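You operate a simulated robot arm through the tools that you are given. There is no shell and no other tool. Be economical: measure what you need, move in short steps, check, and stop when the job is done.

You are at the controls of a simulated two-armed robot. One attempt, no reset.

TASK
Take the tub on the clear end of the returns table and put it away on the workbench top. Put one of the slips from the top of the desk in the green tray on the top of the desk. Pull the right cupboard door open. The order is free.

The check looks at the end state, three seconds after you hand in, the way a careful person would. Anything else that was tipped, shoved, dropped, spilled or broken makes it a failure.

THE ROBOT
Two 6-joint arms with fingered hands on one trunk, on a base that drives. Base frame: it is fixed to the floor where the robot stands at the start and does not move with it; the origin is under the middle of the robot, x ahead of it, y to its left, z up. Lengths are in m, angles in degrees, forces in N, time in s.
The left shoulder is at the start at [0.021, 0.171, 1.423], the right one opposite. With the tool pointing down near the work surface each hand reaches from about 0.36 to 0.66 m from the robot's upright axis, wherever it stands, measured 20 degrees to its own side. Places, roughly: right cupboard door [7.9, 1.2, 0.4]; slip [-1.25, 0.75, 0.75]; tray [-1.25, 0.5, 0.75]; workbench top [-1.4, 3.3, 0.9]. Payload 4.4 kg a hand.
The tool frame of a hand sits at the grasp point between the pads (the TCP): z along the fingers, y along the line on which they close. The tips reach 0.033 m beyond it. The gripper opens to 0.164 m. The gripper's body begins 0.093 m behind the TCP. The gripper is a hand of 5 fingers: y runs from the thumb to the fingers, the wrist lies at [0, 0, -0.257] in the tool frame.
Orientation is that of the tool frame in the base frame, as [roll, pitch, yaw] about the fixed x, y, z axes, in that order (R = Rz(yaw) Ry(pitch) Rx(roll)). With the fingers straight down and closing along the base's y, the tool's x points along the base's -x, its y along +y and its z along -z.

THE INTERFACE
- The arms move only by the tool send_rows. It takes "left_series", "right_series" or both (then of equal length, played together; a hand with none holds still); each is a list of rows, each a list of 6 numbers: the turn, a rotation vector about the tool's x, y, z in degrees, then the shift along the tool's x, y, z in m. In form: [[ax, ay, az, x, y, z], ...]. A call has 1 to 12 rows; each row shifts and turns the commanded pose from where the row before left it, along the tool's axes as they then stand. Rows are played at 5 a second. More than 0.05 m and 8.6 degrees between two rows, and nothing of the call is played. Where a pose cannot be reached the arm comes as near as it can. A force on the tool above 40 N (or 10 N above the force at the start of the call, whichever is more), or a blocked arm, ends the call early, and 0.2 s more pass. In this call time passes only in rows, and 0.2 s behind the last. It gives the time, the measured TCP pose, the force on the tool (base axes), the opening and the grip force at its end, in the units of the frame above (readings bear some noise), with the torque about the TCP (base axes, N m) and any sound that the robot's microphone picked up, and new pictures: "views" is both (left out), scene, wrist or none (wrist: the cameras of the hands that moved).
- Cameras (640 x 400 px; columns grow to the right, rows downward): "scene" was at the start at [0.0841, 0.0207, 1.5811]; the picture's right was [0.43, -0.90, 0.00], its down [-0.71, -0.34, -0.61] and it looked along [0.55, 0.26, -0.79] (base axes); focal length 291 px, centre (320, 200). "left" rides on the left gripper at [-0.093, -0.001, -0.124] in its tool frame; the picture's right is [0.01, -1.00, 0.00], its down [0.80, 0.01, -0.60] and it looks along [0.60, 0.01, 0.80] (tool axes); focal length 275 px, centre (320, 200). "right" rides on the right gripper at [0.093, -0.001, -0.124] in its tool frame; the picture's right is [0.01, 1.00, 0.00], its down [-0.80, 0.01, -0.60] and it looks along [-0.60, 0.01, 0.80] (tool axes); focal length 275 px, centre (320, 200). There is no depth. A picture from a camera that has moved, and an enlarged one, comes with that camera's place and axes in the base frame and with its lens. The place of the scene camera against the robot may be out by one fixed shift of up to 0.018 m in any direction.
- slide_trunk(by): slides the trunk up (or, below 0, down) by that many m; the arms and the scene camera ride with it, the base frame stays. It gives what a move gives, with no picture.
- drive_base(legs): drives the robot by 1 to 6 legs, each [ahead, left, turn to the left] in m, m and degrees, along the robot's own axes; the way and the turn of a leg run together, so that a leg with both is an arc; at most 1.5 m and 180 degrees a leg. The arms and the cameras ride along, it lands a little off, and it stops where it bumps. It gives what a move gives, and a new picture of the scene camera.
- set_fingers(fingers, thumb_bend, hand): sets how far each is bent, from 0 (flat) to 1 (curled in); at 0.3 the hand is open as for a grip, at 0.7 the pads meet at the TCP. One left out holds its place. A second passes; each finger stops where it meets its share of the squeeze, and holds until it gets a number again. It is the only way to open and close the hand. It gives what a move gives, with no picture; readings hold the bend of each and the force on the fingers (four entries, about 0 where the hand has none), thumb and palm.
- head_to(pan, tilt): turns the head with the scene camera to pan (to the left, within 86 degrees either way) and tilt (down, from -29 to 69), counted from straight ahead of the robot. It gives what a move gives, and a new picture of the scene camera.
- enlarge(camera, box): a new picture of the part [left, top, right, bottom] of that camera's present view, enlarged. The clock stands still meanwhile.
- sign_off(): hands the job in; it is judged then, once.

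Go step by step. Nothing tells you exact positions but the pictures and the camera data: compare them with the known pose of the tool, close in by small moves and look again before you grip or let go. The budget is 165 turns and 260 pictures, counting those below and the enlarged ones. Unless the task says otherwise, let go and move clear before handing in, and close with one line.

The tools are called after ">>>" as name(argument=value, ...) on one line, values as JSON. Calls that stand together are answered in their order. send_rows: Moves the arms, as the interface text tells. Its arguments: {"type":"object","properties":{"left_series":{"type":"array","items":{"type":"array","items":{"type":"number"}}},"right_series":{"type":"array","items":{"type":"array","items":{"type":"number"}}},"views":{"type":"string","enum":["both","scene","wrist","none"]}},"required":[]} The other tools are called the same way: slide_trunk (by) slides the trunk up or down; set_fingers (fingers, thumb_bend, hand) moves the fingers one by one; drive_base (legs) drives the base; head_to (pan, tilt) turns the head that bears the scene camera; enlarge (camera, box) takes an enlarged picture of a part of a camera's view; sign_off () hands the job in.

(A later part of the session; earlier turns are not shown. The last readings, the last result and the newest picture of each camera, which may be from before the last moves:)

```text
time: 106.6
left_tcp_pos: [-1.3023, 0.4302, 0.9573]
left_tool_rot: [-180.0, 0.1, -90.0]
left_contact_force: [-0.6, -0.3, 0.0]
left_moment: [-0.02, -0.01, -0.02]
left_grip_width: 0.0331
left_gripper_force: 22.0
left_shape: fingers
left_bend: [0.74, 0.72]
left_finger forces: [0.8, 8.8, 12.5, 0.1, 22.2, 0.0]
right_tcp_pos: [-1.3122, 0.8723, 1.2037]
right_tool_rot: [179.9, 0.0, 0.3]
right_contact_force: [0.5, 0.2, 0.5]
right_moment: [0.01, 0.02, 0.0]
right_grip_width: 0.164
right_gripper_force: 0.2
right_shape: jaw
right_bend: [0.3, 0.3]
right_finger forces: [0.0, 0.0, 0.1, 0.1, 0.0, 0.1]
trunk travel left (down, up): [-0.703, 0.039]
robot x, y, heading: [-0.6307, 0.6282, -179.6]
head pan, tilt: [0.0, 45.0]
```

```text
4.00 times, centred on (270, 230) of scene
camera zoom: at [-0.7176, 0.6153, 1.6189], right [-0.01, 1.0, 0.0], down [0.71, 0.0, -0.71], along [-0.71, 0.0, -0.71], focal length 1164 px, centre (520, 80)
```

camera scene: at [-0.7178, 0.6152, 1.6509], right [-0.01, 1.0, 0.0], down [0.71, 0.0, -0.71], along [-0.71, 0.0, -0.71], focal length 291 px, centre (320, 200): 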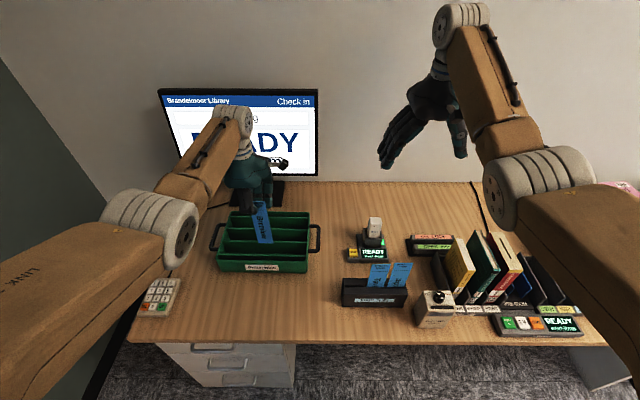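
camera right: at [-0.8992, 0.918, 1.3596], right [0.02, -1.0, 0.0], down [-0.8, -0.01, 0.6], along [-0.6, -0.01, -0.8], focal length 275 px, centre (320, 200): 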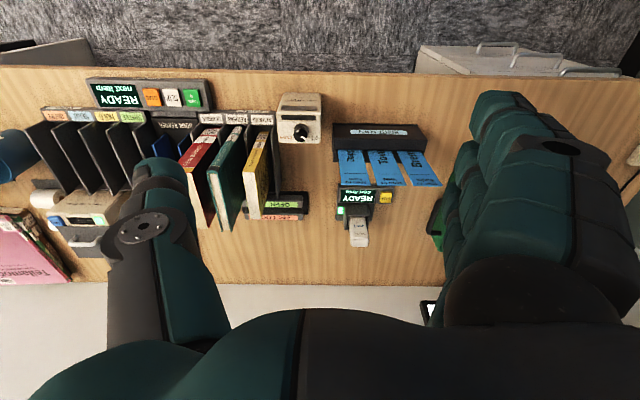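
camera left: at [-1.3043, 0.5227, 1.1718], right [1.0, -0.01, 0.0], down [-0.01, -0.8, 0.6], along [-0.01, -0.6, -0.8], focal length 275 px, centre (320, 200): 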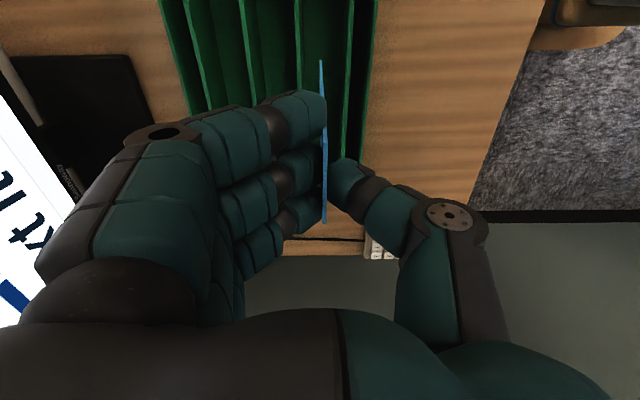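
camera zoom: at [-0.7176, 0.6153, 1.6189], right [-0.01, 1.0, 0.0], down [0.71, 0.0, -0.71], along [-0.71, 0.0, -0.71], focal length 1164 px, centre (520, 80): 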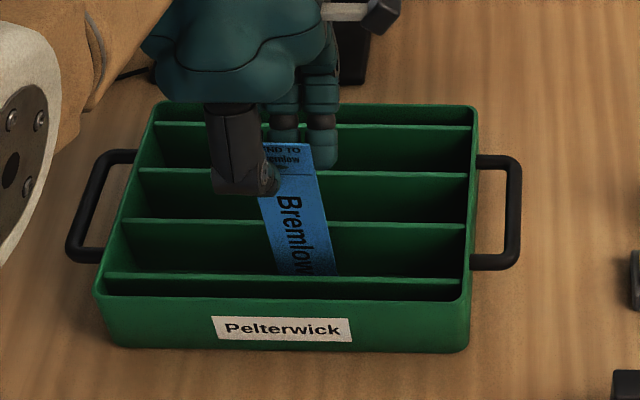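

Regripped. Lifting the arm clear, then lowering the trunk to give the arm more reach.

>>> send_rows(left_series=[[0, 0, 0, 0, 0, -0.02], [0, 0, 0, 0, 0, -0.02], [0, 0, 0, 0, 0, -0.02], [0, 0, 0, 0, 0, -0.02], [0, 0, 0, 0, 0, -0.02], [0, 0, 0, 0, 0, -0.02], [0, 0, 0, 0, 0, -0.02], [0, 0, 0, 0.015, 0, -0.01], [0, 0, 0, 0.015, 0, -0.01], [0, 0, 0, 0.015, 0, 0], [0, 0, 0, 0.015, 0, 0]], views="none")

>>> slide_trunk(by=-0.1)

>>> send_rows(left_series=[[0, -8, 0, 0, 0, 0], [0, -8, 0, 0, 0, 0], [0, -8, 0, 0, 0, 0]], views="both")

```text
time: 109.0
left_tcp_pos: [-1.3021, 0.3688, 1.1183]
left_tool_rot: [180.0, 0.2, -89.9]
left_contact_force: [-0.1, 0.4, 0.0]
left_moment: [0.0, 0.0, -0.02]
left_grip_width: 0.0327
left_gripper_force: 22.2
left_shape: fingers
left_bend: [0.74, 0.72]
left_finger forces: [0.9, 8.9, 12.5, 0.0, 22.1, 0.0]
right_tcp_pos: [-1.3123, 0.8731, 1.2042]
right_tool_rot: [-180.0, 0.0, 0.3]
right_contact_force: [-0.2, 0.1, 0.2]
right_moment: [-0.01, -0.02, 0.0]
right_grip_width: 0.1639
right_gripper_force: 0.0
right_shape: jaw
right_bend: [0.3, 0.3]
right_finger forces: [0.1, 0.0, 0.1, 0.0, 0.1, 0.0]
trunk travel left (down, up): [-0.703, 0.039]
robot x, y, heading: [-0.6292, 0.6242, -179.6]
head pan, tilt: [0.0, 45.0]
```

```text
time: 110.3
left_tcp_pos: [-1.3021, 0.3699, 1.0173]
left_tool_rot: [179.9, 0.3, -90.0]
left_contact_force: [0.7, 0.0, 0.2]
left_moment: [0.0, 0.05, 0.0]
left_grip_width: 0.0332
left_gripper_force: 22.4
left_shape: fingers
left_bend: [0.74, 0.72]
left_finger forces: [0.9, 8.7, 12.6, 0.0, 22.0, 0.0]
right_tcp_pos: [-1.3128, 0.8734, 1.1027]
right_tool_rot: [179.9, -0.1, 0.3]
right_contact_force: [-0.2, 0.0, 0.6]
right_moment: [0.03, 0.01, -0.02]
right_grip_width: 0.1639
right_gripper_force: 0.1
right_shape: jaw
right_bend: [0.3, 0.3]
right_finger forces: [0.1, 0.1, 0.1, 0.1, 0.0, 0.1]
trunk travel left (down, up): [-0.603, 0.139]
robot x, y, heading: [-0.6299, 0.6277, -179.7]
head pan, tilt: [0.0, 45.0]
```

```text
time: 111.1
left_tcp_pos: [-1.303, 0.3683, 1.0165]
left_tool_rot: [180.0, 24.3, -89.9]
left_contact_force: [0.2, -0.4, -0.2]
left_moment: [0.03, 0.02, -0.02]
left_grip_width: 0.0329
left_gripper_force: 22.1
left_shape: fingers
left_bend: [0.74, 0.72]
left_finger forces: [0.8, 8.8, 12.6, 0.0, 22.1, 0.1]
right_tcp_pos: [-1.3122, 0.8726, 1.1028]
right_tool_rot: [180.0, 0.0, 0.3]
right_contact_force: [0.5, 0.1, -0.1]
right_moment: [0.01, 0.03, 0.0]
right_grip_width: 0.164
right_gripper_force: 0.1
right_shape: jaw
right_bend: [0.3, 0.3]
right_finger forces: [0.0, 0.0, 0.1, 0.0, 0.0, 0.0]
trunk travel left (down, up): [-0.603, 0.139]
robot x, y, heading: [-0.6322, 0.629, -179.9]
head pan, tilt: [0.0, 45.0]
camera scene: at [-0.7191, 0.6141, 1.5189], right [-0.01, 1.0, 0.0], down [0.71, 0.0, -0.71], along [-0.71, 0.0, -0.71], focal length 291 px, centre (320, 200)
camera left: at [-1.3008, 0.4022, 1.1675], right [1.0, -0.01, 0.0], down [-0.01, -0.98, 0.22], along [-0.01, -0.22, -0.98], focal length 275 px, centre (320, 200)
```

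scene: 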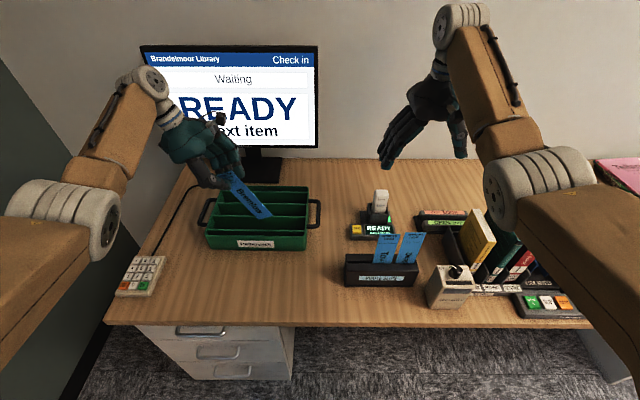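
left: 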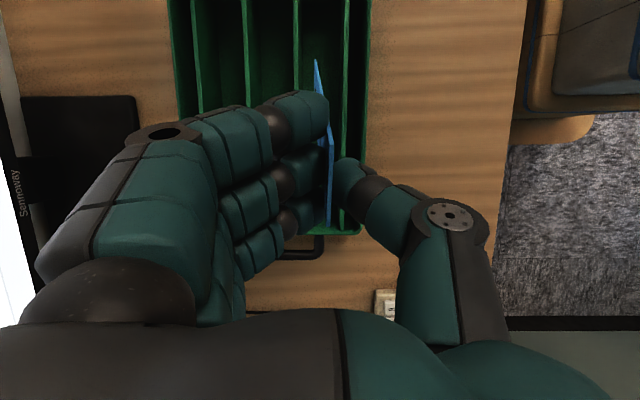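

The tilt works. I'll continue to about 56 degrees.

>>> send_rows(left_series=[[0, -8, 0, 0, 0, 0], [0, -8, 0, 0, 0, 0], [0, -8, 0, 0, 0, 0], [0, -8, 0, 0, 0, 0]], views="both")

>>> enlarge(camera="scene", box=[170, 120, 350, 270])

```text
time: 112.1
left_tcp_pos: [-1.2809, 0.3784, 1.0206]
left_tool_rot: [179.8, 56.4, -90.2]
left_contact_force: [-1.2, 0.7, 0.6]
left_moment: [-0.1, 0.03, -0.06]
left_grip_width: 0.0327
left_gripper_force: 22.4
left_shape: fingers
left_bend: [0.74, 0.72]
left_finger forces: [0.9, 8.8, 12.6, 0.1, 21.9, 0.1]
left hand out of reach, approached as far as the arm can: row 3, 4
right_tcp_pos: [-1.3129, 0.8731, 1.1025]
right_tool_rot: [-180.0, -0.1, 0.2]
right_contact_force: [-0.7, -0.1, -0.3]
right_moment: [-0.01, 0.01, 0.0]
right_grip_width: 0.164
right_gripper_force: 0.0
right_shape: jaw
right_bend: [0.3, 0.3]
right_finger forces: [0.0, 0.0, 0.0, 0.0, 0.0, 0.0]
trunk travel left (down, up): [-0.603, 0.139]
robot x, y, heading: [-0.6281, 0.6285, -179.9]
head pan, tilt: [0.0, 45.0]
camera scene: at [-0.7189, 0.6146, 1.5189], right [-0.01, 1.0, 0.0], down [0.71, 0.0, -0.71], along [-0.71, 0.0, -0.71], focal length 291 px, centre (320, 200)
camera left: at [-1.2793, 0.3257, 1.1665], right [1.0, -0.01, -0.01], down [-0.01, -0.94, -0.33], along [-0.01, 0.33, -0.94], focal length 275 px, centre (320, 200)
```

scene: 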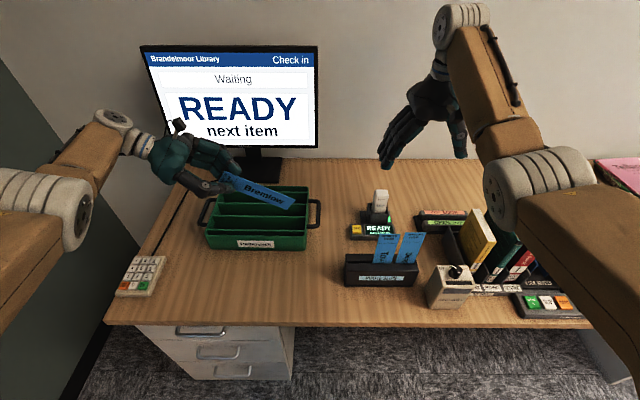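
left: 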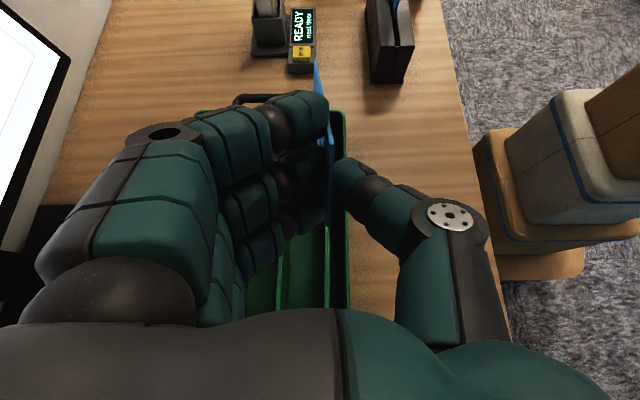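

```text
2.67 times, centred on (260, 195) of scene
camera zoom: at [-0.7189, 0.6146, 1.5189], right [-0.01, 1.0, 0.0], down [0.71, 0.0, -0.71], along [-0.71, 0.0, -0.71], focal length 776 px, centre (480, 213)
```

zoom: 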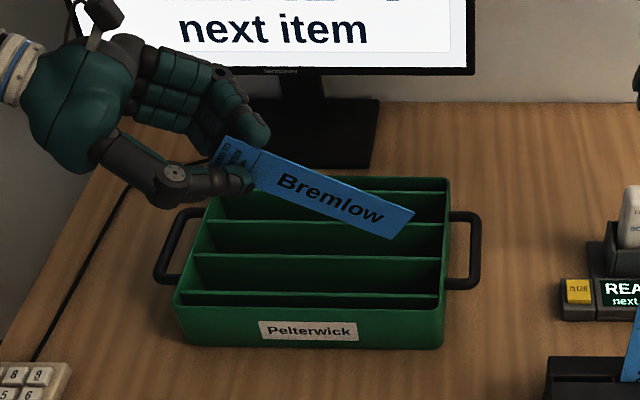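

The slip is now nearly level. I'll drive 5 cm closer for reach, then line it up with the compartment.

>>> drive_base(legs=[[0.05, 0, 0]])

>>> send_rows(left_series=[[0, 0, 0, 0, -0.013, 0], [0, 0, 0, 0, -0.012, 0]], views="both")

>>> enlarge(camera="left", box=[220, 40, 400, 320])

```text
time: 113.0
left_tcp_pos: [-1.3338, 0.3776, 1.0187]
left_tool_rot: [-179.7, 56.2, -89.6]
left_contact_force: [-0.9, -0.2, -0.1]
left_moment: [0.02, -0.06, -0.1]
left_grip_width: 0.0329
left_gripper_force: 21.9
left_shape: fingers
left_bend: [0.74, 0.72]
left_finger forces: [0.9, 8.7, 12.6, 0.0, 22.0, 0.0]
right_tcp_pos: [-1.3646, 0.873, 1.1012]
right_tool_rot: [-179.9, -0.2, 0.3]
right_contact_force: [-0.9, -0.4, -0.7]
right_moment: [-0.02, -0.08, 0.0]
right_grip_width: 0.1641
right_gripper_force: 0.1
right_shape: jaw
right_bend: [0.3, 0.3]
right_finger forces: [0.0, 0.1, 0.0, 0.1, 0.0, 0.0]
trunk travel left (down, up): [-0.603, 0.139]
robot x, y, heading: [-0.6789, 0.6261, -179.9]
head pan, tilt: [0.0, 45.0]
camera scene: at [-0.7725, 0.6148, 1.5186], right [-0.01, 1.0, 0.0], down [0.71, 0.0, -0.71], along [-0.71, 0.0, -0.71], focal length 291 px, centre (320, 200)
```

scene: 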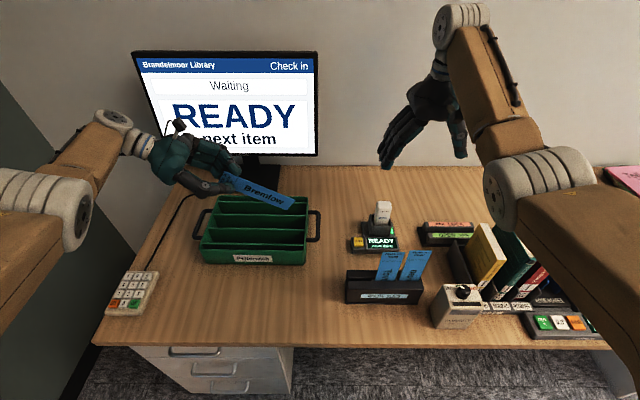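

```text
time: 113.6
left_tcp_pos: [-1.3066, 0.3781, 1.02]
left_tool_rot: [-180.0, 56.2, -90.0]
left_contact_force: [0.1, -0.5, 0.0]
left_moment: [-0.03, -0.03, 0.0]
left_grip_width: 0.033
left_gripper_force: 22.5
left_shape: fingers
left_bend: [0.74, 0.72]
left_finger forces: [0.9, 8.8, 12.6, 0.1, 21.9, 0.0]
right_tcp_pos: [-1.3626, 0.873, 1.1034]
right_tool_rot: [180.0, 0.0, 0.4]
right_contact_force: [0.4, 0.4, -0.1]
right_moment: [0.0, 0.0, -0.02]
right_grip_width: 0.1639
right_gripper_force: 0.0
right_shape: jaw
right_bend: [0.3, 0.3]
right_finger forces: [0.0, 0.0, 0.0, 0.1, 0.1, 0.0]
trunk travel left (down, up): [-0.603, 0.139]
robot x, y, heading: [-0.6842, 0.6267, -179.8]
head pan, tilt: [0.0, 45.0]
camera scene: at [-0.7698, 0.6151, 1.5188], right [-0.01, 1.0, 0.0], down [0.71, 0.0, -0.71], along [-0.71, 0.0, -0.71], focal length 291 px, centre (320, 200)
camera left: at [-1.3049, 0.3267, 1.1662], right [1.0, -0.01, -0.01], down [-0.01, -0.94, -0.33], along [-0.01, 0.33, -0.94], focal length 275 px, centre (320, 200)
```

scene: 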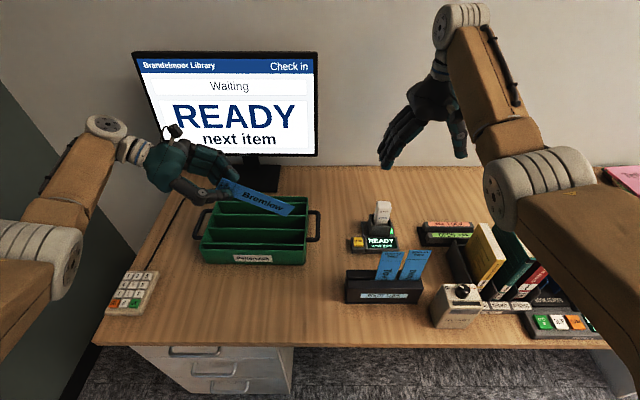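
left: 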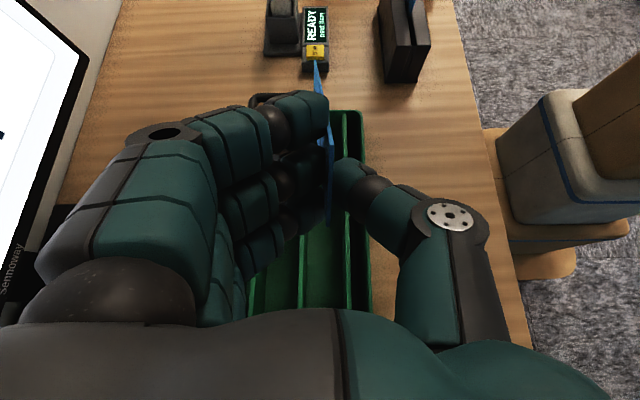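

```text
1.43 times, centred on (310, 180) of left
camera zoom: at [-1.3049, 0.3267, 1.1662], right [1.0, -0.01, -0.01], down [-0.01, -0.94, -0.33], along [-0.01, 0.33, -0.94], focal length 393 px, centre (334, 229)
```

zoom: 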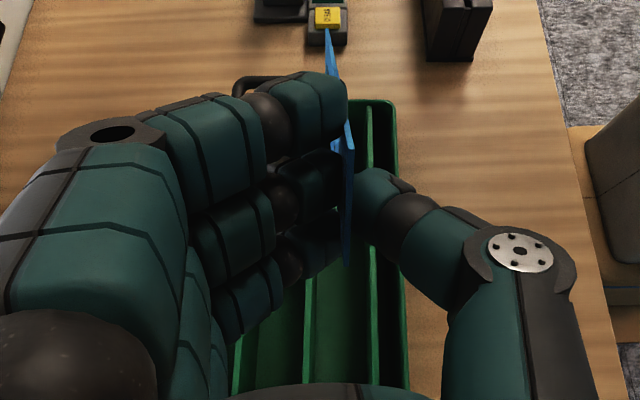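

The slip is lined up in x over the second compartment. I'll shift 5 cm along it to centre the slip's length in the tray, and lower 6 cm.

>>> send_rows(left_series=[[0, 0, 0, 0.0194, 0, -0.002], [0, 0, 0, 0.0194, 0, -0.002], [0, 0, 0, 0.0194, 0, -0.002], [0, 0, 0, 0.0194, 0, -0.002]], views="wrist")

>>> enlarge(camera="scene", box=[170, 130, 350, 280])

```text
time: 114.6
left_tcp_pos: [-1.2914, 0.3351, 0.9647]
left_tool_rot: [179.8, 56.2, -90.1]
left_contact_force: [-0.4, 0.3, 0.0]
left_moment: [-0.03, -0.03, 0.0]
left_grip_width: 0.0328
left_gripper_force: 21.7
left_shape: fingers
left_bend: [0.74, 0.72]
left_finger forces: [0.9, 8.7, 12.5, 0.1, 21.6, 0.0]
left hand out of reach, approached as far as the arm can: row 3, 4
right_tcp_pos: [-1.3627, 0.8733, 1.1029]
right_tool_rot: [179.9, 0.0, 0.3]
right_contact_force: [-0.4, -0.3, 0.3]
right_moment: [0.02, -0.01, -0.03]
right_grip_width: 0.1637
right_gripper_force: 0.2
right_shape: jaw
right_bend: [0.3, 0.3]
right_finger forces: [0.0, 0.0, 0.0, 0.0, 0.0, 0.1]
trunk travel left (down, up): [-0.603, 0.139]
robot x, y, heading: [-0.6836, 0.628, -179.7]
head pan, tilt: [0.0, 45.0]
camera left: at [-1.2894, 0.284, 1.1103], right [1.0, -0.01, -0.01], down [-0.01, -0.94, -0.33], along [-0.01, 0.33, -0.94], focal length 275 px, centre (320, 200)
```

left: 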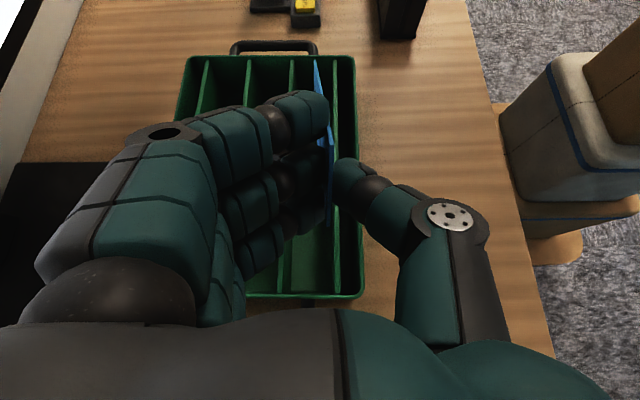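

```text
2.67 times, centred on (260, 205) of scene
camera zoom: at [-0.7688, 0.6142, 1.5189], right [-0.01, 1.0, 0.0], down [0.71, 0.0, -0.71], along [-0.71, 0.0, -0.71], focal length 776 px, centre (480, 187)
```

zoom: 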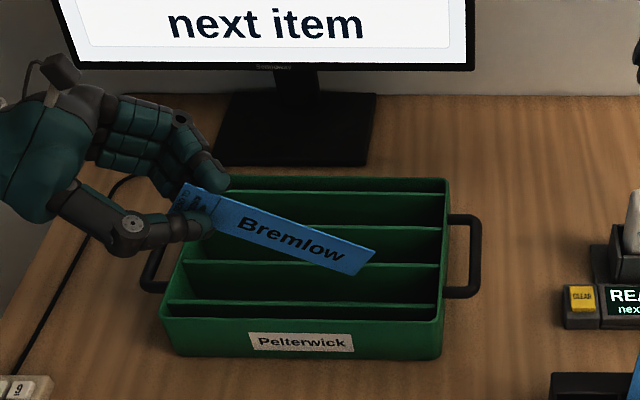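

The arm is at its limit again, so I'll use the base and trunk: nudge forward 1.2 cm, lift the right hand a little for safety, then lower the trunk.

>>> drive_base(legs=[[0.012, 0, 0]])

>>> send_rows(right_series=[[0, 0, 0, 0.01, 0, -0.02], [0, 0, 0, 0.01, 0, -0.02], [0, 0, 0, 0.01, 0, -0.02]], views="wrist")

>>> enlarge(camera="left", box=[220, 40, 400, 320])

```text
time: 115.4
left_tcp_pos: [-1.303, 0.3344, 0.964]
left_tool_rot: [-179.8, 56.3, -89.9]
left_contact_force: [-0.5, -0.4, -0.4]
left_moment: [0.04, -0.01, 0.02]
left_grip_width: 0.0328
left_gripper_force: 21.2
left_shape: fingers
left_bend: [0.74, 0.72]
left_finger forces: [0.8, 8.6, 12.4, 0.0, 21.6, 0.0]
right_tcp_pos: [-1.3752, 0.8734, 1.1036]
right_tool_rot: [179.9, 0.0, 0.3]
right_contact_force: [0.3, -0.7, 0.0]
right_moment: [-0.02, -0.03, 0.0]
right_grip_width: 0.1641
right_gripper_force: 0.0
right_shape: jaw
right_bend: [0.3, 0.3]
right_finger forces: [0.0, 0.1, 0.0, 0.0, 0.1, 0.0]
trunk travel left (down, up): [-0.603, 0.139]
robot x, y, heading: [-0.6984, 0.6258, -179.8]
head pan, tilt: [0.0, 45.0]
camera scene: at [-0.7814, 0.6148, 1.5189], right [-0.01, 1.0, 0.0], down [0.71, 0.0, -0.71], along [-0.71, 0.0, -0.71], focal length 291 px, centre (320, 200)
```

scene: 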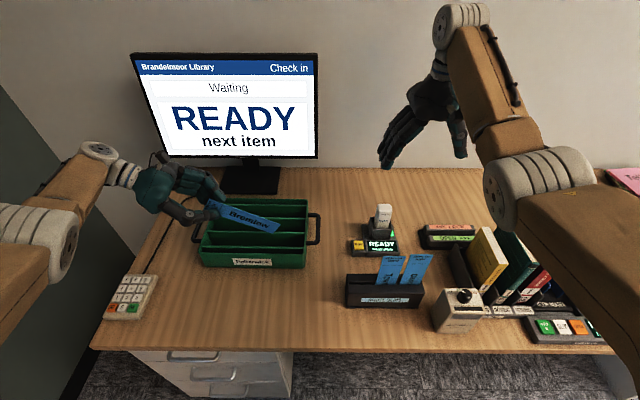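

```text
time: 116.2
left_tcp_pos: [-1.3034, 0.3351, 0.965]
left_tool_rot: [180.0, 56.1, -90.0]
left_contact_force: [-0.2, 0.0, -0.6]
left_moment: [0.0, 0.01, 0.04]
left_grip_width: 0.0326
left_gripper_force: 21.2
left_shape: fingers
left_bend: [0.74, 0.72]
left_finger forces: [0.9, 8.5, 12.4, 0.0, 21.6, 0.0]
right_tcp_pos: [-1.3879, 0.8744, 1.1504]
right_tool_rot: [-180.0, 0.1, 0.3]
right_contact_force: [0.7, 0.2, -0.2]
right_moment: [0.01, 0.03, -0.03]
right_grip_width: 0.1638
right_gripper_force: 0.0
right_shape: jaw
right_bend: [0.3, 0.3]
right_finger forces: [0.1, 0.0, 0.0, 0.0, 0.0, 0.0]
right hand out of reach, approached as far as the arm can: row 1, 2, 3
trunk travel left (down, up): [-0.603, 0.139]
robot x, y, heading: [-0.6926, 0.6301, -179.8]
head pan, tilt: [0.0, 45.0]
camera right: at [-1.2968, 0.8765, 1.2749], right [0.02, -1.0, 0.0], down [-0.8, -0.01, 0.6], along [-0.6, -0.01, -0.8], focal length 275 px, centre (320, 200)
```

right: 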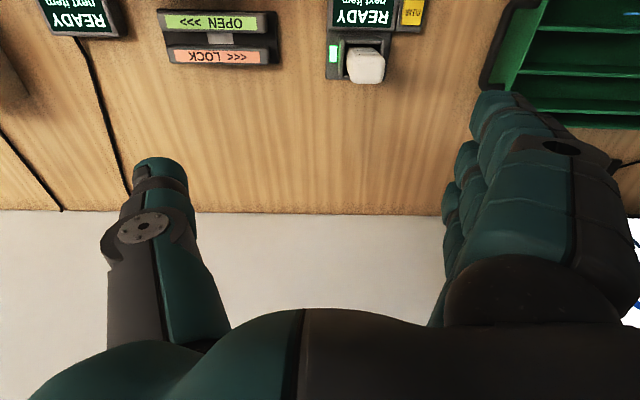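

```text
1.43 times, centred on (310, 180) of left
camera zoom: at [-1.3009, 0.2841, 1.1105], right [1.0, -0.01, -0.01], down [-0.01, -0.94, -0.33], along [-0.01, 0.33, -0.94], focal length 393 px, centre (334, 229)
```

zoom: 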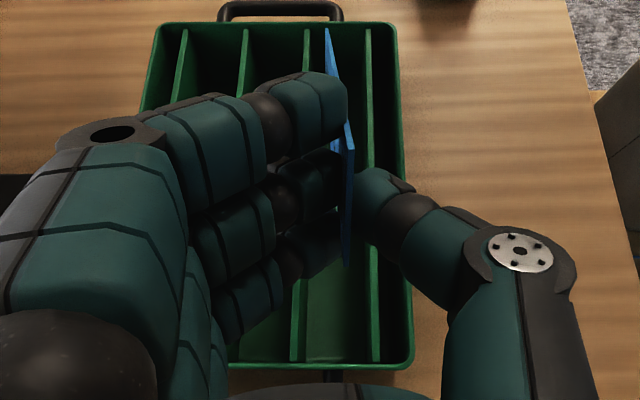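

The slip sits between the two dividers along its whole length. Lowering the trunk 6 cm.

>>> slide_trunk(by=-0.055)

>>> enlarge(camera="scene", box=[170, 130, 350, 280])

>>> enlarge(camera="left", box=[220, 40, 400, 320])

```text
time: 117.2
left_tcp_pos: [-1.302, 0.3355, 0.9096]
left_tool_rot: [-179.9, 56.1, -89.9]
left_contact_force: [0.2, 0.1, -0.2]
left_moment: [0.0, 0.06, -0.01]
left_grip_width: 0.0327
left_gripper_force: 21.3
left_shape: fingers
left_bend: [0.74, 0.72]
left_finger forces: [0.8, 8.6, 12.4, 0.0, 21.6, 0.0]
right_tcp_pos: [-1.3917, 0.8748, 1.095]
right_tool_rot: [179.9, 0.0, 0.4]
right_contact_force: [0.3, 1.0, 0.8]
right_moment: [0.04, -0.01, 0.0]
right_grip_width: 0.1637
right_gripper_force: 0.1
right_shape: jaw
right_bend: [0.3, 0.3]
right_finger forces: [0.0, 0.1, 0.0, 0.0, 0.1, 0.0]
trunk travel left (down, up): [-0.548, 0.194]
robot x, y, heading: [-0.6961, 0.6245, -179.7]
head pan, tilt: [0.0, 45.0]
```

```text
2.67 times, centred on (260, 205) of scene
camera zoom: at [-0.7829, 0.6148, 1.4639], right [-0.01, 1.0, 0.0], down [0.71, 0.0, -0.71], along [-0.71, 0.0, -0.71], focal length 776 px, centre (480, 187)
```

zoom: 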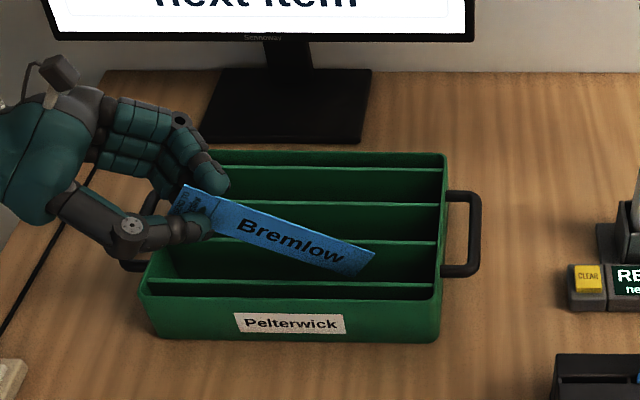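

```text
1.43 times, centred on (310, 180) of left
camera zoom: at [-1.3012, 0.2843, 1.0555], right [1.0, -0.01, -0.01], down [-0.01, -0.94, -0.33], along [-0.01, 0.33, -0.94], focal length 393 px, centre (334, 229)
```

zoom: 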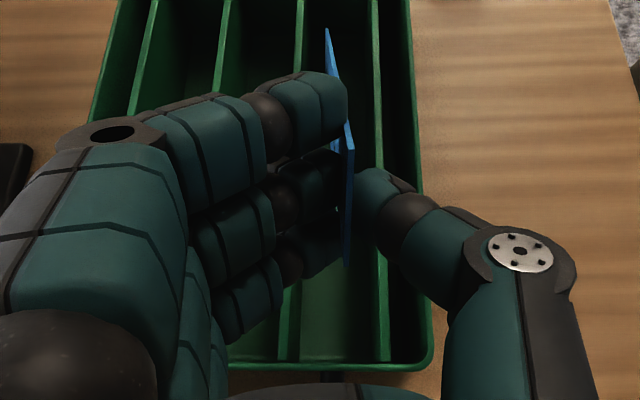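

It's just entering the compartment. 2.5 cm more, then look.

>>> slide_trunk(by=-0.025)

>>> enlarge(camera="scene", box=[170, 130, 350, 280])

>>> enlarge(camera="left", box=[220, 40, 400, 320])

```text
time: 117.9
left_tcp_pos: [-1.3028, 0.3355, 0.8852]
left_tool_rot: [179.9, 56.2, -90.1]
left_contact_force: [0.0, -0.2, 0.2]
left_moment: [-0.05, -0.01, 0.02]
left_grip_width: 0.0328
left_gripper_force: 21.6
left_shape: fingers
left_bend: [0.74, 0.72]
left_finger forces: [0.7, 8.6, 12.5, 0.0, 21.5, 0.0]
right_tcp_pos: [-1.3934, 0.8738, 1.0718]
right_tool_rot: [179.9, -0.2, 0.3]
right_contact_force: [-0.2, 0.0, -0.1]
right_moment: [-0.01, 0.02, 0.0]
right_grip_width: 0.1638
right_gripper_force: 0.1
right_shape: jaw
right_bend: [0.3, 0.3]
right_finger forces: [0.0, 0.0, 0.1, 0.0, 0.1, 0.1]
trunk travel left (down, up): [-0.523, 0.219]
robot x, y, heading: [-0.6921, 0.6267, -179.7]
head pan, tilt: [0.0, 45.0]
```

```text
2.67 times, centred on (260, 205) of scene
camera zoom: at [-0.7842, 0.6148, 1.4388], right [-0.01, 1.0, 0.0], down [0.71, 0.0, -0.71], along [-0.71, 0.0, -0.71], focal length 776 px, centre (480, 187)
```

zoom: 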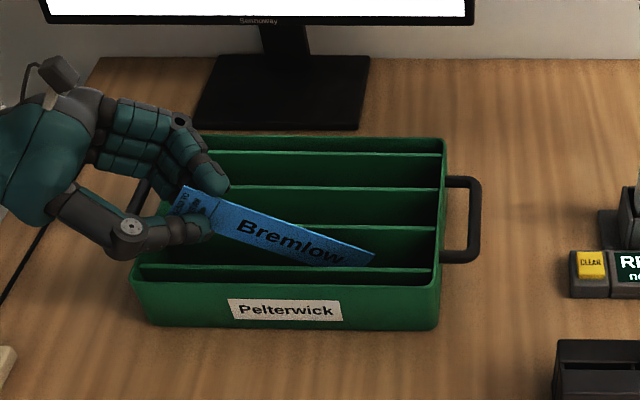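

```text
1.43 times, centred on (310, 180) of left
camera zoom: at [-1.3011, 0.2844, 1.0307], right [1.0, -0.01, -0.01], down [-0.01, -0.94, -0.33], along [-0.01, 0.33, -0.94], focal length 393 px, centre (334, 229)
```

zoom: 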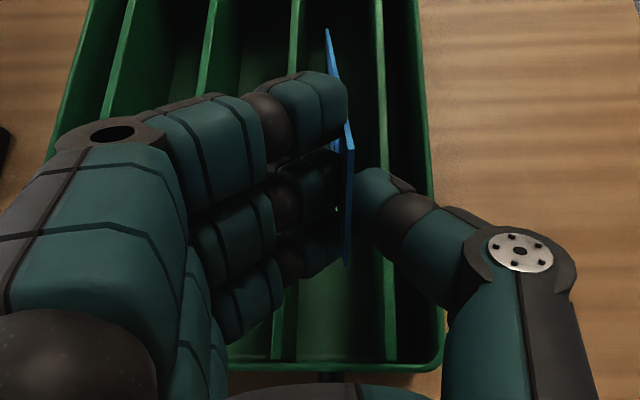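

The low corner is inside the compartment. One last small step down, then open just slightly so the fingers guide its fall.

>>> slide_trunk(by=-0.012)

>>> set_fingers(hand="left", fingers=0.7, thumb_bend=0.68)

>>> enlarge(camera="scene", box=[170, 130, 350, 280])

>>> enlarge(camera="left", box=[220, 40, 400, 320])

```text
time: 118.5
left_tcp_pos: [-1.3037, 0.3369, 0.8767]
left_tool_rot: [179.4, 56.2, -90.5]
left_contact_force: [2.4, -1.9, 21.1]
left_moment: [-0.45, 0.37, 0.11]
left_grip_width: 0.0326
left_gripper_force: 33.6
left_shape: fingers
left_bend: [0.74, 0.72]
left_finger forces: [0.9, 9.3, 13.4, 19.5, 23.5, 0.0]
right_tcp_pos: [-1.3909, 0.8748, 1.0599]
right_tool_rot: [179.9, 0.1, 0.5]
right_contact_force: [-0.4, 0.0, -0.4]
right_moment: [-0.01, -0.02, 0.0]
right_grip_width: 0.164
right_gripper_force: 0.1
right_shape: jaw
right_bend: [0.3, 0.3]
right_finger forces: [0.0, 0.1, 0.0, 0.0, 0.0, 0.0]
trunk travel left (down, up): [-0.511, 0.231]
robot x, y, heading: [-0.691, 0.627, -179.6]
head pan, tilt: [0.0, 45.0]
```

```text
time: 119.3
left_tcp_pos: [-1.3056, 0.3348, 0.8776]
left_tool_rot: [179.2, 56.3, -90.8]
left_contact_force: [7.7, -0.9, 16.4]
left_moment: [-0.44, 0.1, 0.15]
left_grip_width: 0.0356
left_gripper_force: 9.2
left_shape: fingers
left_bend: [0.71, 0.68]
left_finger forces: [0.0, 0.2, 0.1, 17.8, 0.3, 0.0]
right_tcp_pos: [-1.392, 0.8747, 1.0587]
right_tool_rot: [179.9, -0.1, 0.5]
right_contact_force: [0.1, -0.1, 0.5]
right_moment: [0.05, -0.07, -0.01]
right_grip_width: 0.1641
right_gripper_force: 0.0
right_shape: jaw
right_bend: [0.3, 0.3]
right_finger forces: [0.0, 0.0, 0.0, 0.0, 0.1, 0.1]
trunk travel left (down, up): [-0.511, 0.231]
robot x, y, heading: [-0.6951, 0.6263, -179.8]
head pan, tilt: [0.0, 45.0]
stopped (left hand): the force on the tool passed its limit at 40 N (the readings are from after the stop); the commanded pose is now the measured one
```

```text
2.67 times, centred on (260, 205) of scene
camera zoom: at [-0.7848, 0.6151, 1.4265], right [-0.01, 1.0, 0.0], down [0.71, 0.0, -0.71], along [-0.71, 0.0, -0.71], focal length 776 px, centre (480, 187)
```

zoom: 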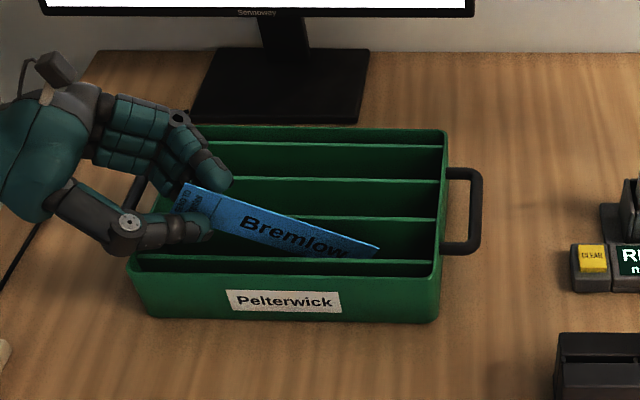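

```text
1.43 times, centred on (310, 180) of left
camera zoom: at [-1.3015, 0.2835, 1.0233], right [1.0, -0.01, -0.02], down [-0.01, -0.94, -0.33], along [-0.01, 0.33, -0.94], focal length 393 px, centre (334, 229)
```

zoom: 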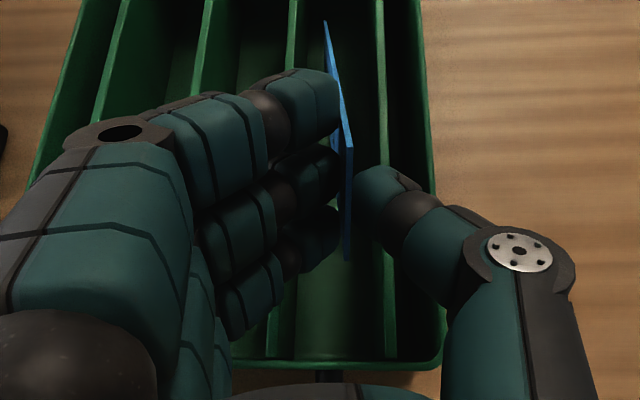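

The little finger is resting on a divider; I'll raise 1 cm to relieve it, then open a bit more.

>>> slide_trunk(by=0.012)

>>> set_fingers(hand="left", fingers=0.68, thumb_bend=0.64)

>>> enlarge(camera="scene", box=[170, 130, 350, 280])

>>> enlarge(camera="left", box=[220, 40, 400, 320])

```text
time: 119.9
left_tcp_pos: [-1.3044, 0.3338, 0.8847]
left_tool_rot: [179.7, 56.0, -90.3]
left_contact_force: [0.2, 0.1, 0.6]
left_moment: [-0.01, 0.0, 0.03]
left_grip_width: 0.0365
left_gripper_force: 0.1
left_shape: fingers
left_bend: [0.7, 0.68]
left_finger forces: [0.0, 0.0, 0.1, 0.0, 0.1, 0.0]
right_tcp_pos: [-1.3933, 0.8745, 1.0701]
right_tool_rot: [179.8, -0.1, 0.3]
right_contact_force: [-0.7, -0.3, -0.2]
right_moment: [-0.02, 0.04, -0.01]
right_grip_width: 0.1637
right_gripper_force: 0.0
right_shape: jaw
right_bend: [0.3, 0.3]
right_finger forces: [0.0, 0.0, 0.1, 0.0, 0.0, 0.0]
trunk travel left (down, up): [-0.523, 0.219]
robot x, y, heading: [-0.6951, 0.6292, -179.7]
head pan, tilt: [0.0, 45.0]
```

```text
time: 120.9
left_tcp_pos: [-1.3043, 0.3352, 0.8866]
left_tool_rot: [179.5, 56.2, -90.3]
left_contact_force: [0.0, 0.7, -0.7]
left_moment: [0.0, 0.0, -0.01]
left_grip_width: 0.0435
left_gripper_force: 0.0
left_shape: fingers
left_bend: [0.68, 0.64]
left_finger forces: [0.0, 0.1, 0.0, 0.1, 0.0, 0.1]
right_tcp_pos: [-1.3928, 0.8744, 1.0698]
right_tool_rot: [179.8, -0.2, 0.4]
right_contact_force: [-0.1, 0.4, -0.7]
right_moment: [0.0, 0.02, -0.02]
right_grip_width: 0.1637
right_gripper_force: 0.1
right_shape: jaw
right_bend: [0.3, 0.3]
right_finger forces: [0.0, 0.0, 0.0, 0.0, 0.0, 0.0]
trunk travel left (down, up): [-0.523, 0.219]
robot x, y, heading: [-0.6959, 0.625, -179.6]
head pan, tilt: [0.0, 45.0]
```

```text
2.67 times, centred on (260, 205) of scene
camera zoom: at [-0.7849, 0.6146, 1.4388], right [-0.01, 1.0, 0.0], down [0.71, 0.0, -0.71], along [-0.71, 0.0, -0.71], focal length 776 px, centre (480, 187)
```

zoom: 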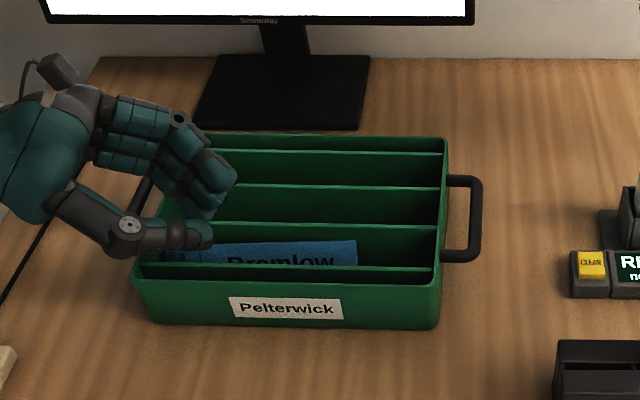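

```text
1.43 times, centred on (310, 180) of left
camera zoom: at [-1.3021, 0.2835, 1.0325], right [1.0, -0.01, -0.01], down [-0.01, -0.94, -0.33], along [-0.01, 0.33, -0.94], focal length 393 px, centre (334, 229)
```

zoom: 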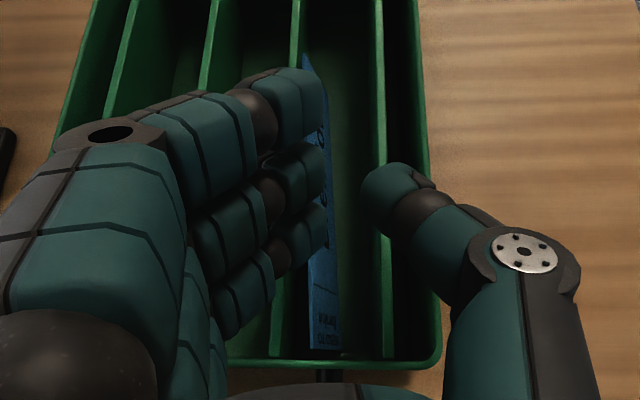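

The slip dropped neatly into the compartment, on its long edge. I'll raise clear and back off.

>>> slide_trunk(by=0.15)

>>> drive_base(legs=[[-0.35, 0, 0]])

>>> enlarge(camera="scene", box=[170, 100, 450, 280])

```text
time: 122.7
left_tcp_pos: [-1.3046, 0.3357, 1.0353]
left_tool_rot: [179.6, 56.1, -90.3]
left_contact_force: [-0.7, -0.2, -1.1]
left_moment: [0.02, -0.02, -0.02]
left_grip_width: 0.0436
left_gripper_force: 0.1
left_shape: fingers
left_bend: [0.68, 0.64]
left_finger forces: [0.0, 0.0, 0.1, 0.0, 0.0, 0.0]
right_tcp_pos: [-1.3934, 0.8737, 1.2193]
right_tool_rot: [179.9, -0.3, 0.4]
right_contact_force: [-1.1, 0.1, -1.0]
right_moment: [0.02, -0.01, 0.01]
right_grip_width: 0.1637
right_gripper_force: 0.1
right_shape: jaw
right_bend: [0.3, 0.3]
right_finger forces: [0.1, 0.0, 0.0, 0.1, 0.0, 0.0]
trunk travel left (down, up): [-0.673, 0.069]
robot x, y, heading: [-0.692, 0.6312, -179.7]
head pan, tilt: [0.0, 45.0]
```

```text
time: 125.0
left_tcp_pos: [-0.9508, 0.3368, 1.0385]
left_tool_rot: [179.5, 56.2, -90.5]
left_contact_force: [-0.1, 0.4, -0.8]
left_moment: [0.0, 0.03, 0.01]
left_grip_width: 0.0437
left_gripper_force: 0.1
left_shape: fingers
left_bend: [0.68, 0.64]
left_finger forces: [0.1, 0.0, 0.1, 0.0, 0.1, 0.0]
right_tcp_pos: [-1.0397, 0.8769, 1.2202]
right_tool_rot: [179.9, -0.2, 0.3]
right_contact_force: [0.3, -0.4, -0.1]
right_moment: [0.03, 0.04, 0.01]
right_grip_width: 0.164
right_gripper_force: 0.0
right_shape: jaw
right_bend: [0.3, 0.3]
right_finger forces: [0.0, 0.0, 0.0, 0.0, 0.0, 0.0]
trunk travel left (down, up): [-0.673, 0.069]
robot x, y, heading: [-0.3423, 0.6284, -179.7]
head pan, tilt: [0.0, 45.0]
camera scene: at [-0.4271, 0.6168, 1.5889], right [-0.01, 1.0, 0.0], down [0.71, 0.0, -0.71], along [-0.71, 0.0, -0.71], focal length 291 px, centre (320, 200)
```

scene: 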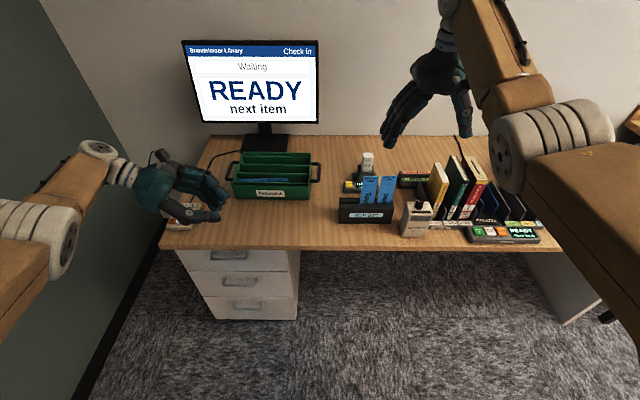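

```text
2.22 times, centred on (310, 190) of scene
camera zoom: at [-0.4271, 0.6168, 1.5889], right [-0.01, 1.0, 0.0], down [0.71, 0.0, -0.71], along [-0.71, 0.0, -0.71], focal length 647 px, centre (342, 222)
```

zoom: 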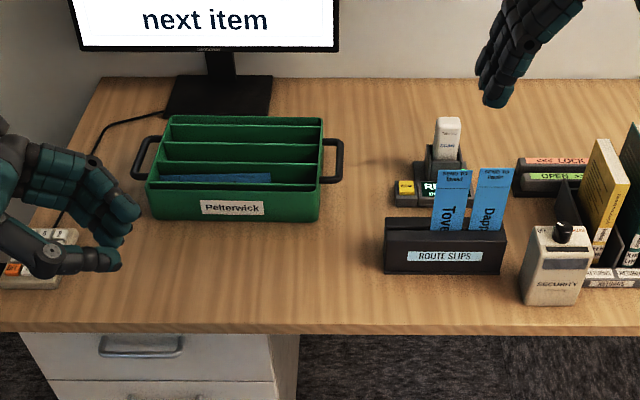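

The slip is in the green tray and the rest of the desk is undisturbed. Next is the cupboard door: I'll straighten the left hand, then turn and look for a route.

>>> send_rows(left_series=[[0, 8, 0, 0, 0, 0], [0, 8, 0, 0, 0, 0], [0, 8, 0, 0, 0, 0], [0, 8, 0, 0, 0, 0], [0, 8, 0, 0, 0, 0], [0, 8, 0, 0, 0, 0], [0, 8, 0, 0, 0, 0]], views="none")

>>> drive_base(legs=[[0, 0, -120]])

>>> head_to(pan=0, tilt=20)

>>> head_to(pan=-60, tilt=15)

```text
time: 126.6
left_tcp_pos: [-0.9519, 0.338, 1.0368]
left_tool_rot: [179.8, 0.0, -89.9]
left_contact_force: [-0.5, 0.4, 0.6]
left_moment: [-0.05, 0.0, 0.02]
left_grip_width: 0.0434
left_gripper_force: 0.1
left_shape: fingers
left_bend: [0.68, 0.64]
left_finger forces: [0.0, 0.1, 0.0, 0.1, 0.0, 0.0]
right_tcp_pos: [-1.0421, 0.877, 1.2183]
right_tool_rot: [179.9, -0.2, 0.3]
right_contact_force: [0.4, 0.6, 0.1]
right_moment: [-0.01, 0.0, 0.01]
right_grip_width: 0.1642
right_gripper_force: 0.1
right_shape: jaw
right_bend: [0.3, 0.3]
right_finger forces: [0.0, 0.0, 0.1, 0.1, 0.0, 0.0]
trunk travel left (down, up): [-0.673, 0.069]
robot x, y, heading: [-0.3429, 0.6275, -179.8]
head pan, tilt: [0.0, 45.0]
```

```text
time: 132.0
left_tcp_pos: [-0.2867, 1.3059, 1.0372]
left_tool_rot: [179.6, 0.2, 150.0]
left_contact_force: [0.2, 0.3, -0.4]
left_moment: [0.01, -0.02, 0.01]
left_grip_width: 0.0435
left_gripper_force: 0.0
left_shape: fingers
left_bend: [0.68, 0.64]
left_finger forces: [0.0, 0.1, 0.0, 0.0, 0.0, 0.1]
right_tcp_pos: [0.2249, 1.1102, 1.22]
right_tool_rot: [179.9, -0.1, -119.8]
right_contact_force: [0.5, -0.4, 0.0]
right_moment: [0.02, -0.02, -0.01]
right_grip_width: 0.1641
right_gripper_force: 0.2
right_shape: jaw
right_bend: [0.3, 0.3]
right_finger forces: [0.1, 0.1, 0.0, 0.0, 0.1, 0.1]
trunk travel left (down, up): [-0.673, 0.069]
robot x, y, heading: [-0.3437, 0.6308, 60.4]
head pan, tilt: [0.0, 45.0]
camera scene: at [-0.2892, 0.6977, 1.5889], right [0.87, -0.5, 0.0], down [-0.35, -0.61, -0.71], along [0.35, 0.61, -0.71], focal length 291 px, centre (320, 200)
```

scene: 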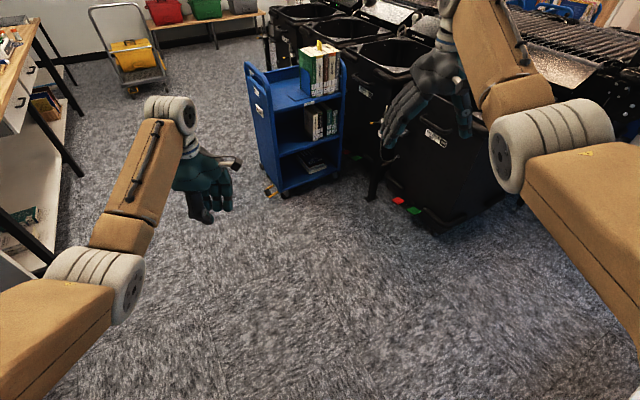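

```text
time: 132.8
left_tcp_pos: [-0.2857, 1.3051, 1.0375]
left_tool_rot: [179.7, 0.2, 149.9]
left_contact_force: [0.1, 0.3, 0.6]
left_moment: [-0.03, -0.01, -0.01]
left_grip_width: 0.0436
left_gripper_force: 0.0
left_shape: fingers
left_bend: [0.68, 0.64]
left_finger forces: [0.0, 0.0, 0.1, 0.1, 0.0, 0.1]
right_tcp_pos: [0.2243, 1.1108, 1.22]
right_tool_rot: [179.9, 0.0, -119.8]
right_contact_force: [0.7, -0.1, 0.0]
right_moment: [-0.01, 0.02, -0.04]
right_grip_width: 0.1638
right_gripper_force: 0.1
right_shape: jaw
right_bend: [0.3, 0.3]
right_finger forces: [0.1, 0.0, 0.1, 0.0, 0.0, 0.0]
trunk travel left (down, up): [-0.673, 0.069]
robot x, y, heading: [-0.3403, 0.6253, 60.0]
head pan, tilt: [0.0, 20.0]
camera scene: at [-0.2835, 0.7081, 1.6275], right [0.87, -0.5, 0.0], down [-0.17, -0.3, -0.94], along [0.47, 0.81, -0.34], focal length 291 px, centre (320, 200)
```

scene: 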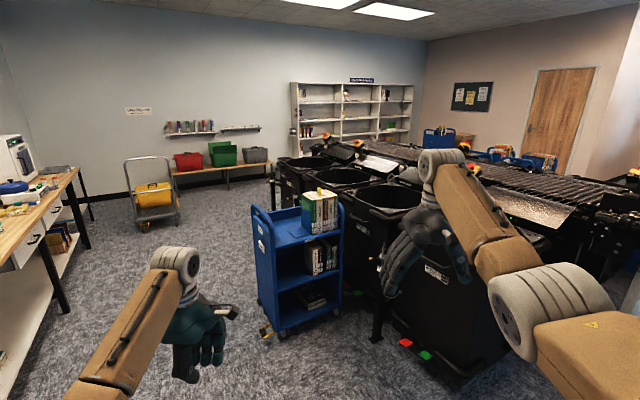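

```text
time: 134.2
left_tcp_pos: [-0.2863, 1.3055, 1.0369]
left_tool_rot: [179.7, 0.2, 149.9]
left_contact_force: [0.4, -0.9, -0.4]
left_moment: [0.03, -0.03, 0.05]
left_grip_width: 0.0435
left_gripper_force: 0.1
left_shape: fingers
left_bend: [0.68, 0.64]
left_finger forces: [0.0, 0.0, 0.1, 0.1, 0.0, 0.1]
right_tcp_pos: [0.2243, 1.1098, 1.2193]
right_tool_rot: [179.9, 0.0, -119.8]
right_contact_force: [0.5, 0.3, 0.8]
right_moment: [-0.02, 0.05, 0.0]
right_grip_width: 0.1641
right_gripper_force: 0.1
right_shape: jaw
right_bend: [0.3, 0.3]
right_finger forces: [0.1, 0.1, 0.1, 0.0, 0.0, 0.1]
trunk travel left (down, up): [-0.673, 0.069]
robot x, y, heading: [-0.3393, 0.6258, 60.2]
head pan, tilt: [-60.0, 15.0]
camera scene: at [-0.2364, 0.6277, 1.6357], right [0.0, -1.0, 0.0], down [-0.26, 0.0, -0.97], along [0.97, 0.0, -0.26], focal length 291 px, centre (320, 200)
```

scene: 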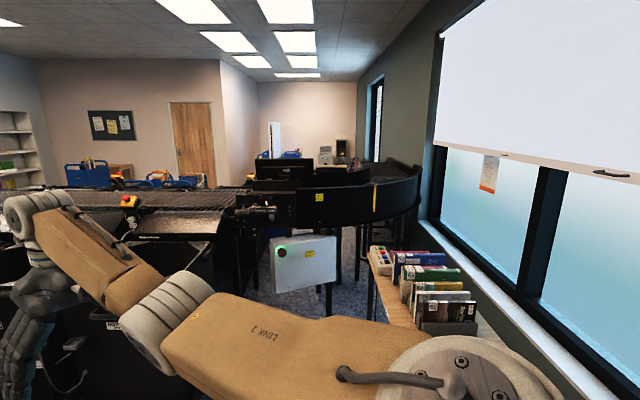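

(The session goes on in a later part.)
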